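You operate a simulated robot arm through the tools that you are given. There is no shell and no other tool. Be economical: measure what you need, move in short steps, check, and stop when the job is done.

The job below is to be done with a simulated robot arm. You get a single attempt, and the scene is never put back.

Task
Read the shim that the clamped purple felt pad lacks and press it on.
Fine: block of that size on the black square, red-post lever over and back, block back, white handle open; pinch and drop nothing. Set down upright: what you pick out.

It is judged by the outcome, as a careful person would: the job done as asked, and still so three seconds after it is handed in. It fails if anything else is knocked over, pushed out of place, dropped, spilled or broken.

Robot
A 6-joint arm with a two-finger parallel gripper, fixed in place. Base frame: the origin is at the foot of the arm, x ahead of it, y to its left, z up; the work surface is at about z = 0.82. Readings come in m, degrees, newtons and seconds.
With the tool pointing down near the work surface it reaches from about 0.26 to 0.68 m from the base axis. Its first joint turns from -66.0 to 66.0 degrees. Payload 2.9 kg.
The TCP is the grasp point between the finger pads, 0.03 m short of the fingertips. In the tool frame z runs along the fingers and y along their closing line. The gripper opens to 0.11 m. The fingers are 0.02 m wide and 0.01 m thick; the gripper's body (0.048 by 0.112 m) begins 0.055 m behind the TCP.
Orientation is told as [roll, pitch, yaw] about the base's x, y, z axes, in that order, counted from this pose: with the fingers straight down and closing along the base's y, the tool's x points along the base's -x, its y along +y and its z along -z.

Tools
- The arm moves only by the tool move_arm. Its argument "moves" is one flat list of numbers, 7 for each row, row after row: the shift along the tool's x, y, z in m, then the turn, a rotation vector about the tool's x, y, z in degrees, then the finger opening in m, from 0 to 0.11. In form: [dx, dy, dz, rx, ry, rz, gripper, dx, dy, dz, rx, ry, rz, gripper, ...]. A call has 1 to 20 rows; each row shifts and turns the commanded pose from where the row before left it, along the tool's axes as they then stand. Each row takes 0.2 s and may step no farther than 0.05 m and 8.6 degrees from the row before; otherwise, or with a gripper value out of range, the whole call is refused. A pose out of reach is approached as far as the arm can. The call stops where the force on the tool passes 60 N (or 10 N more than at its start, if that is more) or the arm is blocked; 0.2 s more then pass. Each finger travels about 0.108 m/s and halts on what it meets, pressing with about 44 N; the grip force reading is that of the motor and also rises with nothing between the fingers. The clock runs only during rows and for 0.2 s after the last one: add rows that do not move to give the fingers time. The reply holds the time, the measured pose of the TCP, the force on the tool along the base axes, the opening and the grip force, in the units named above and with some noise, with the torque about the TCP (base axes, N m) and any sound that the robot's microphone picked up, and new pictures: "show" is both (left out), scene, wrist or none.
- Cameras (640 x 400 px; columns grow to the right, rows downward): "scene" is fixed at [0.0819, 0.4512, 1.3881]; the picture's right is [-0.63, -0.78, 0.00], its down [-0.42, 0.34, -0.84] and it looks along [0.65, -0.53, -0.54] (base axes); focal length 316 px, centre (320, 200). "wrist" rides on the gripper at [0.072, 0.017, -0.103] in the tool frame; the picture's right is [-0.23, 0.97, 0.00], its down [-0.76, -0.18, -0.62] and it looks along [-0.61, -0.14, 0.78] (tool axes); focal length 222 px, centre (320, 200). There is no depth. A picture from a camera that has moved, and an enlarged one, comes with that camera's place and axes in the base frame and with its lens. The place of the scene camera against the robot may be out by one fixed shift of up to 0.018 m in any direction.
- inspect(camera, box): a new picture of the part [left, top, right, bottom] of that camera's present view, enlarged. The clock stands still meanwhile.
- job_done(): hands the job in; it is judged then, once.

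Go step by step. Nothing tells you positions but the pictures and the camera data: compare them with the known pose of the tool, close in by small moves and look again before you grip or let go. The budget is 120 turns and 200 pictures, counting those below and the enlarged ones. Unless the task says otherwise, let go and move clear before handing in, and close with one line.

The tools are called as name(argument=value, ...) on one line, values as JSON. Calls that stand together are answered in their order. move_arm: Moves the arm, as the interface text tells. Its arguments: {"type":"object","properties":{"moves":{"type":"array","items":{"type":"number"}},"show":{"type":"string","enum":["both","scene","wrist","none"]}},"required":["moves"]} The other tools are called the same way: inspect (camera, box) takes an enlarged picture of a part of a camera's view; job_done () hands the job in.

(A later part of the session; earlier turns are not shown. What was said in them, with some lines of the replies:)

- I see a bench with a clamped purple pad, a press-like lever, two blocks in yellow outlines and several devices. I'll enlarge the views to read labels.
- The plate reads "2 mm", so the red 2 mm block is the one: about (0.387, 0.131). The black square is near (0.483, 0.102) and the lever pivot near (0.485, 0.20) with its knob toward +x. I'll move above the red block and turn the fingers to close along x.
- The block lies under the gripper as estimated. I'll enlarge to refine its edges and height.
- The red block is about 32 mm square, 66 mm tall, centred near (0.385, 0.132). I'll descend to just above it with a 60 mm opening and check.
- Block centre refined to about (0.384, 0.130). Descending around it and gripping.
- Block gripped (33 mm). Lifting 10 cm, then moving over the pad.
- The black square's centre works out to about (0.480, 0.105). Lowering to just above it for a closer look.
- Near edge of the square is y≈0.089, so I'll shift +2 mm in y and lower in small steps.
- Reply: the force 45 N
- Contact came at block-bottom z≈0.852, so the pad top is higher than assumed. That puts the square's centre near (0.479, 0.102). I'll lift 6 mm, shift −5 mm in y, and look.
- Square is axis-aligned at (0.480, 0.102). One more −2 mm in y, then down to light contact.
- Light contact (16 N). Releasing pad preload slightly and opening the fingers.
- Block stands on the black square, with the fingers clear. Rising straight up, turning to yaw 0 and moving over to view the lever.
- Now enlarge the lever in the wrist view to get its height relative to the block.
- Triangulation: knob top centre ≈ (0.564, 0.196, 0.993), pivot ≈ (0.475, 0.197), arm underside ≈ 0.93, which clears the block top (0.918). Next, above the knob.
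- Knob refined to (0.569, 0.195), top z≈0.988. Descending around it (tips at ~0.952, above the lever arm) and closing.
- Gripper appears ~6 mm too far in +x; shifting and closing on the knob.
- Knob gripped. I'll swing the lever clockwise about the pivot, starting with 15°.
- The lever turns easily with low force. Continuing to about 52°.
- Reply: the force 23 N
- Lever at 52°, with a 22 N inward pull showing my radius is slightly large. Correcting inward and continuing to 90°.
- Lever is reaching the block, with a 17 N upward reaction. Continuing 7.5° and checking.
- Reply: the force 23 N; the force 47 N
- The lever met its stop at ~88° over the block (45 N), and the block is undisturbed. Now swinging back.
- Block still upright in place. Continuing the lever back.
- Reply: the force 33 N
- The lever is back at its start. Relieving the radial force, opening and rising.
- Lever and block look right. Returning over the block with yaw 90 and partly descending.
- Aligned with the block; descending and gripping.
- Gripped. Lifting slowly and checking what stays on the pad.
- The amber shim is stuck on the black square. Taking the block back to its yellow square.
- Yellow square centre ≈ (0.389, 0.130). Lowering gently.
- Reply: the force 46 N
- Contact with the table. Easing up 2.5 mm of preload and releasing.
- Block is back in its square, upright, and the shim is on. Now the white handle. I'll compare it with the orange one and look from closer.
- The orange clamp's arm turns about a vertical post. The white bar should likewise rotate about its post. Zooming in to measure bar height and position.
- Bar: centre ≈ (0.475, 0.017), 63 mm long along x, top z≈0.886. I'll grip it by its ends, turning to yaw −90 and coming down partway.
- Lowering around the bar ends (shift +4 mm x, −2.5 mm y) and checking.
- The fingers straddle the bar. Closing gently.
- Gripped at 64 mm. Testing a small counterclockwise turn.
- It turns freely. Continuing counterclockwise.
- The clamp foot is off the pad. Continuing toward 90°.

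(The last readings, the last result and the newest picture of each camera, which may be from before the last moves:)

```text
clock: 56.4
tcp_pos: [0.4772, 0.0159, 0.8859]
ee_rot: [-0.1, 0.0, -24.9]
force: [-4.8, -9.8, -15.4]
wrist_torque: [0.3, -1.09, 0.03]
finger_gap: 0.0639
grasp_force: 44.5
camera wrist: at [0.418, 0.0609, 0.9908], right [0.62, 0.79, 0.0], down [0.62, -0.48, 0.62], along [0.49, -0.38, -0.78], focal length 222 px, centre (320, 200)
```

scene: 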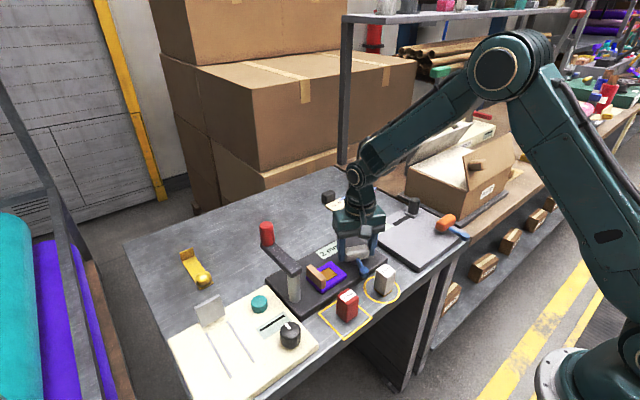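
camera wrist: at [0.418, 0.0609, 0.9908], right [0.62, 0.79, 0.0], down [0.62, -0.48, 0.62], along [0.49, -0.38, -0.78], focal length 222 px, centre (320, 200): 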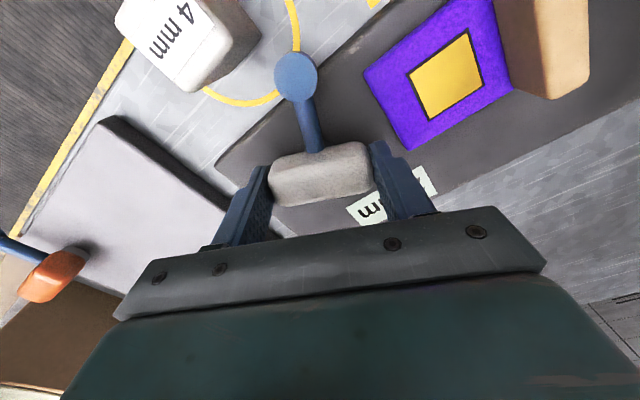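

Still low turning torque; continuing ~24° more, the foot staying ~1 cm clear of the 4 mm block.

move_arm(moves=[0, 0, 0, 0, 0, -8, 0.045, 0, 0, 0, 0, 0, -8, 0.045, 0, 0, 0, 0, 0, 0, 0.045])

inspect(camera="wrist", box=[140, 0, 400, 220])

inspect(camera="scene", box=[310, 220, 420, 310])

```text
clock: 57.2
tcp_pos: [0.4775, 0.0148, 0.886]
ee_rot: [-0.1, 0.1, -8.9]
force: [-6.9, -11.6, -16.1]
wrist_torque: [-0.55, -0.74, 0.02]
finger_gap: 0.0641
grasp_force: 45.4
camera wrist: at [0.4076, 0.0427, 0.9909], right [0.38, 0.93, 0.0], down [0.73, -0.29, 0.62], along [0.58, -0.23, -0.78], focal length 222 px, centre (320, 200)
```

scene: 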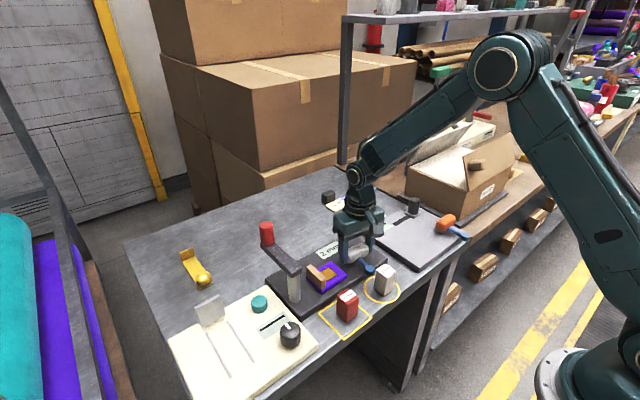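
wrist: 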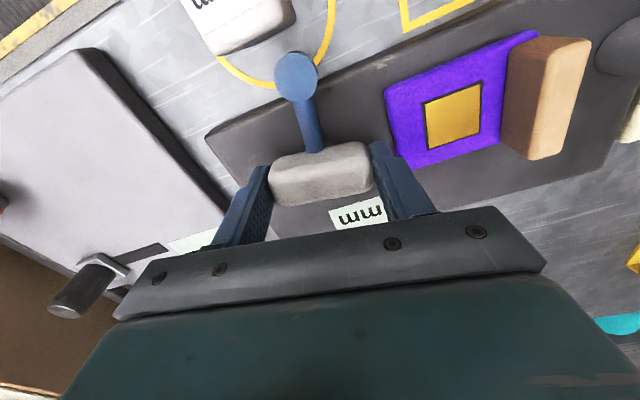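

```text
1.82 times, centred on (270, 110) of wrist
camera zoom: at [0.4076, 0.0427, 0.9909], right [0.38, 0.93, 0.0], down [0.73, -0.29, 0.62], along [0.58, -0.23, -0.78], focal length 404 px, centre (411, 364)
```

zoom: 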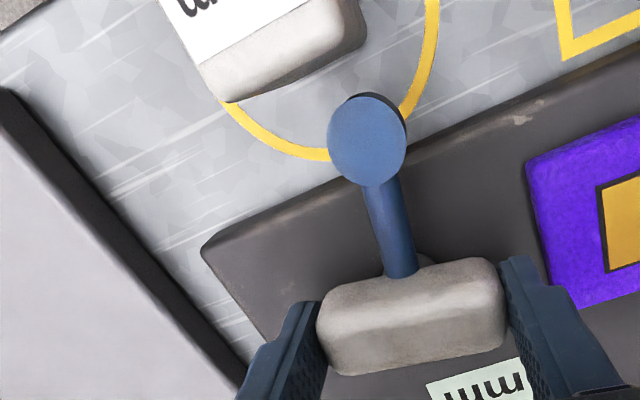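

```text
4.44 times, centred on (365, 265) of scene
camera zoom: at [0.082, 0.451, 1.3881], right [-0.63, -0.78, 0.0], down [-0.42, 0.34, -0.84], along [0.65, -0.53, -0.54], focal length 1407 px, centre (120, -89)
```

zoom: 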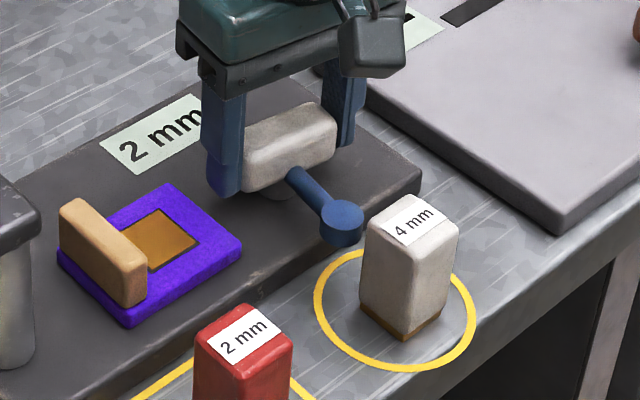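

Now ~81° open. Nudging up to 8° more to see if there's a stop.

move_arm(moves=[0, 0, 0, 0, 0, -4, 0.045, 0, 0, 0, 0, 0, -4, 0.045, 0, 0, 0, 0, 0, 0, 0.045])

inspect(camera="wrist", box=[140, 0, 400, 220])

```text
clock: 58.0
tcp_pos: [0.4768, 0.0145, 0.887]
ee_rot: [0.0, 0.0, -0.9]
force: [-4.1, -15.9, -20.3]
wrist_torque: [-0.05, 0.13, 0.02]
finger_gap: 0.0638
grasp_force: 45.1
camera wrist: at [0.4044, 0.0328, 0.9909], right [0.24, 0.97, 0.0], down [0.76, -0.19, 0.62], along [0.6, -0.15, -0.78], focal length 222 px, centre (320, 200)
```

scene: 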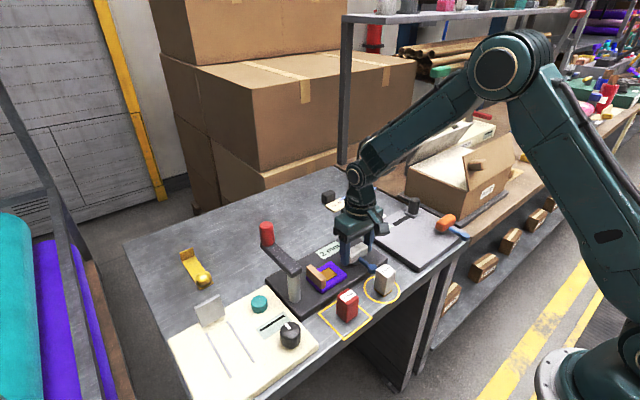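
wrist: 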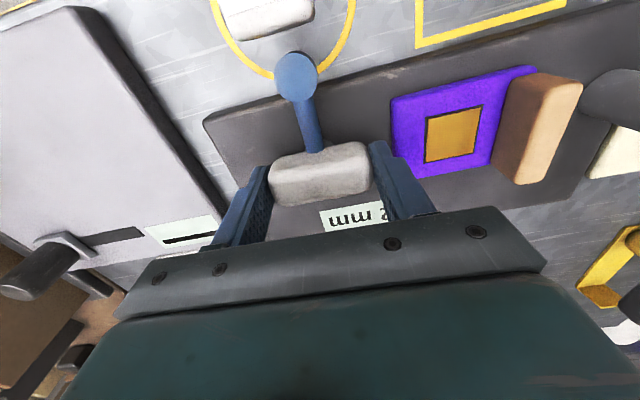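

```text
1.82 times, centred on (270, 110) of wrist
camera zoom: at [0.4044, 0.0328, 0.9909], right [0.24, 0.97, 0.0], down [0.76, -0.19, 0.62], along [0.6, -0.15, -0.78], focal length 404 px, centre (411, 364)
```

zoom: 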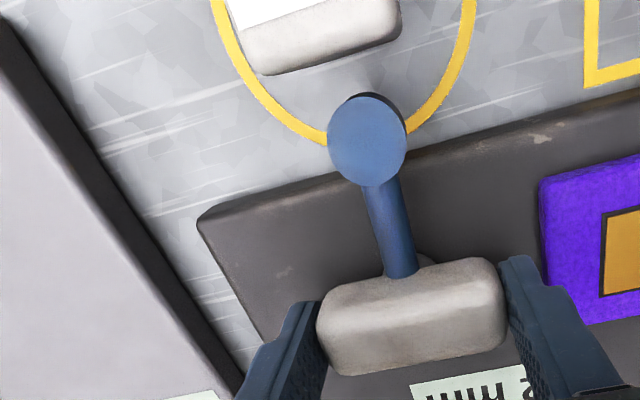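

The handle has swung a quarter turn, same as the orange one in its open state. Relieving the side load, opening slightly and rising clear.

move_arm(moves=[0, -0.0015, 0.001, 0, 0, 0, 0.045, 0, 0, 0, 0, 0, 0, 0.066, 0, 0, 0, 0, 0, 0, 0.074, 0, 0, 0, 0, 0, 0, 0.074, 0, 0, -0.015, 0, 0, 0, 0.074, 0, 0, -0.03, 0, 0, 0, 0.074, 0, 0, -0.05, 0, 0, 0, 0.074, 0, 0, -0.05, 0, 0, 0, 0.074, 0, 0, -0.05, 0, 0, 0, 0.074, 0, 0, 0, 0, 0, 0, 0.074])

inspect(camera="scene", box=[240, 200, 420, 350])

inspect(camera="wrist", box=[220, 0, 460, 170])

```text
clock: 60.2
tcp_pos: [0.478, 0.0142, 1.0818]
ee_rot: [0.0, 0.0, -1.0]
force: [0.3, -0.4, -0.2]
wrist_torque: [0.0, -0.03, 0.04]
finger_gap: 0.0741
grasp_force: 0.1
camera wrist: at [0.4051, 0.0327, 1.1848], right [0.24, 0.97, 0.0], down [0.76, -0.19, 0.62], along [0.6, -0.15, -0.78], focal length 222 px, centre (320, 200)
```

scene: 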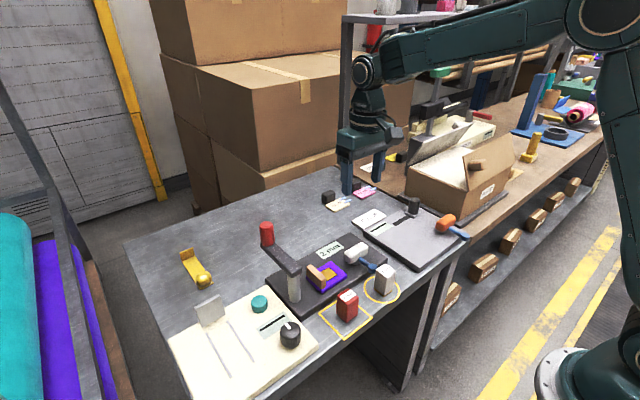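
wrist: 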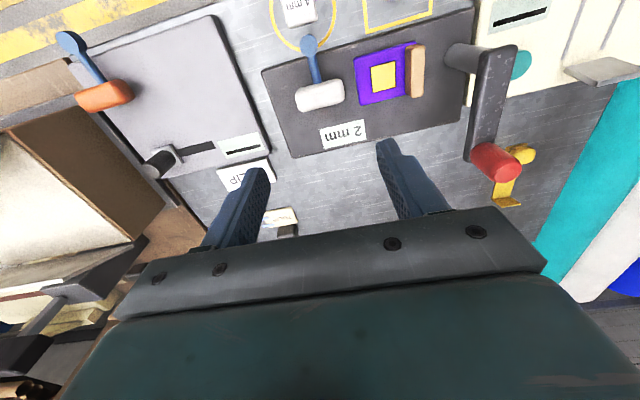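

```text
2.67 times, centred on (330, 275) of scene
camera zoom: at [0.0819, 0.4512, 1.3881], right [-0.63, -0.78, 0.0], down [-0.42, 0.34, -0.84], along [0.65, -0.53, -0.54], focal length 844 px, centre (293, 0)
```

zoom: 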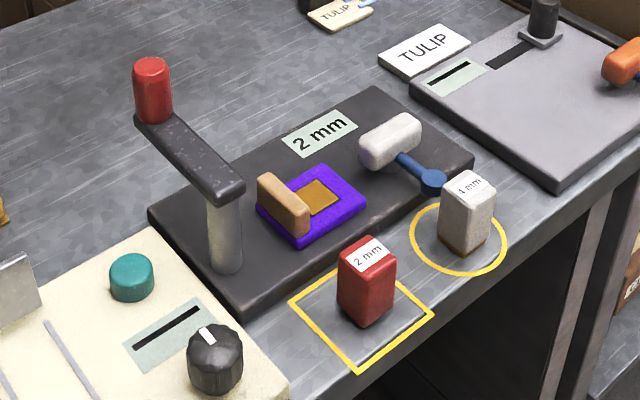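

```text
2.35 times, centred on (340, 85) of wrist
camera zoom: at [0.4051, 0.0327, 1.1848], right [0.24, 0.97, 0.0], down [0.76, -0.19, 0.62], along [0.6, -0.15, -0.78], focal length 523 px, centre (273, 471)
```

zoom: 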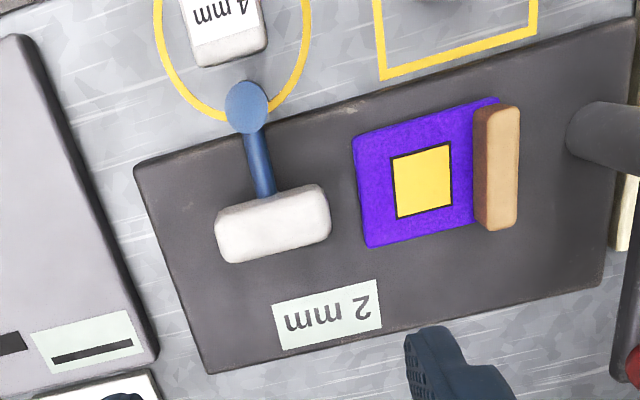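

I see the shim on the black square, the lever back at its start and the red block upright in its yellow square. The white handle is open, nothing else has moved and the arm is clear, so I'm handing in.

job_done()

```text
The job is handed in.
```

The purple pad lacked a 2 mm shim: it is now pressed on, the red block is back upright in its yellow square, the red-post lever is returned and the white handle is open.
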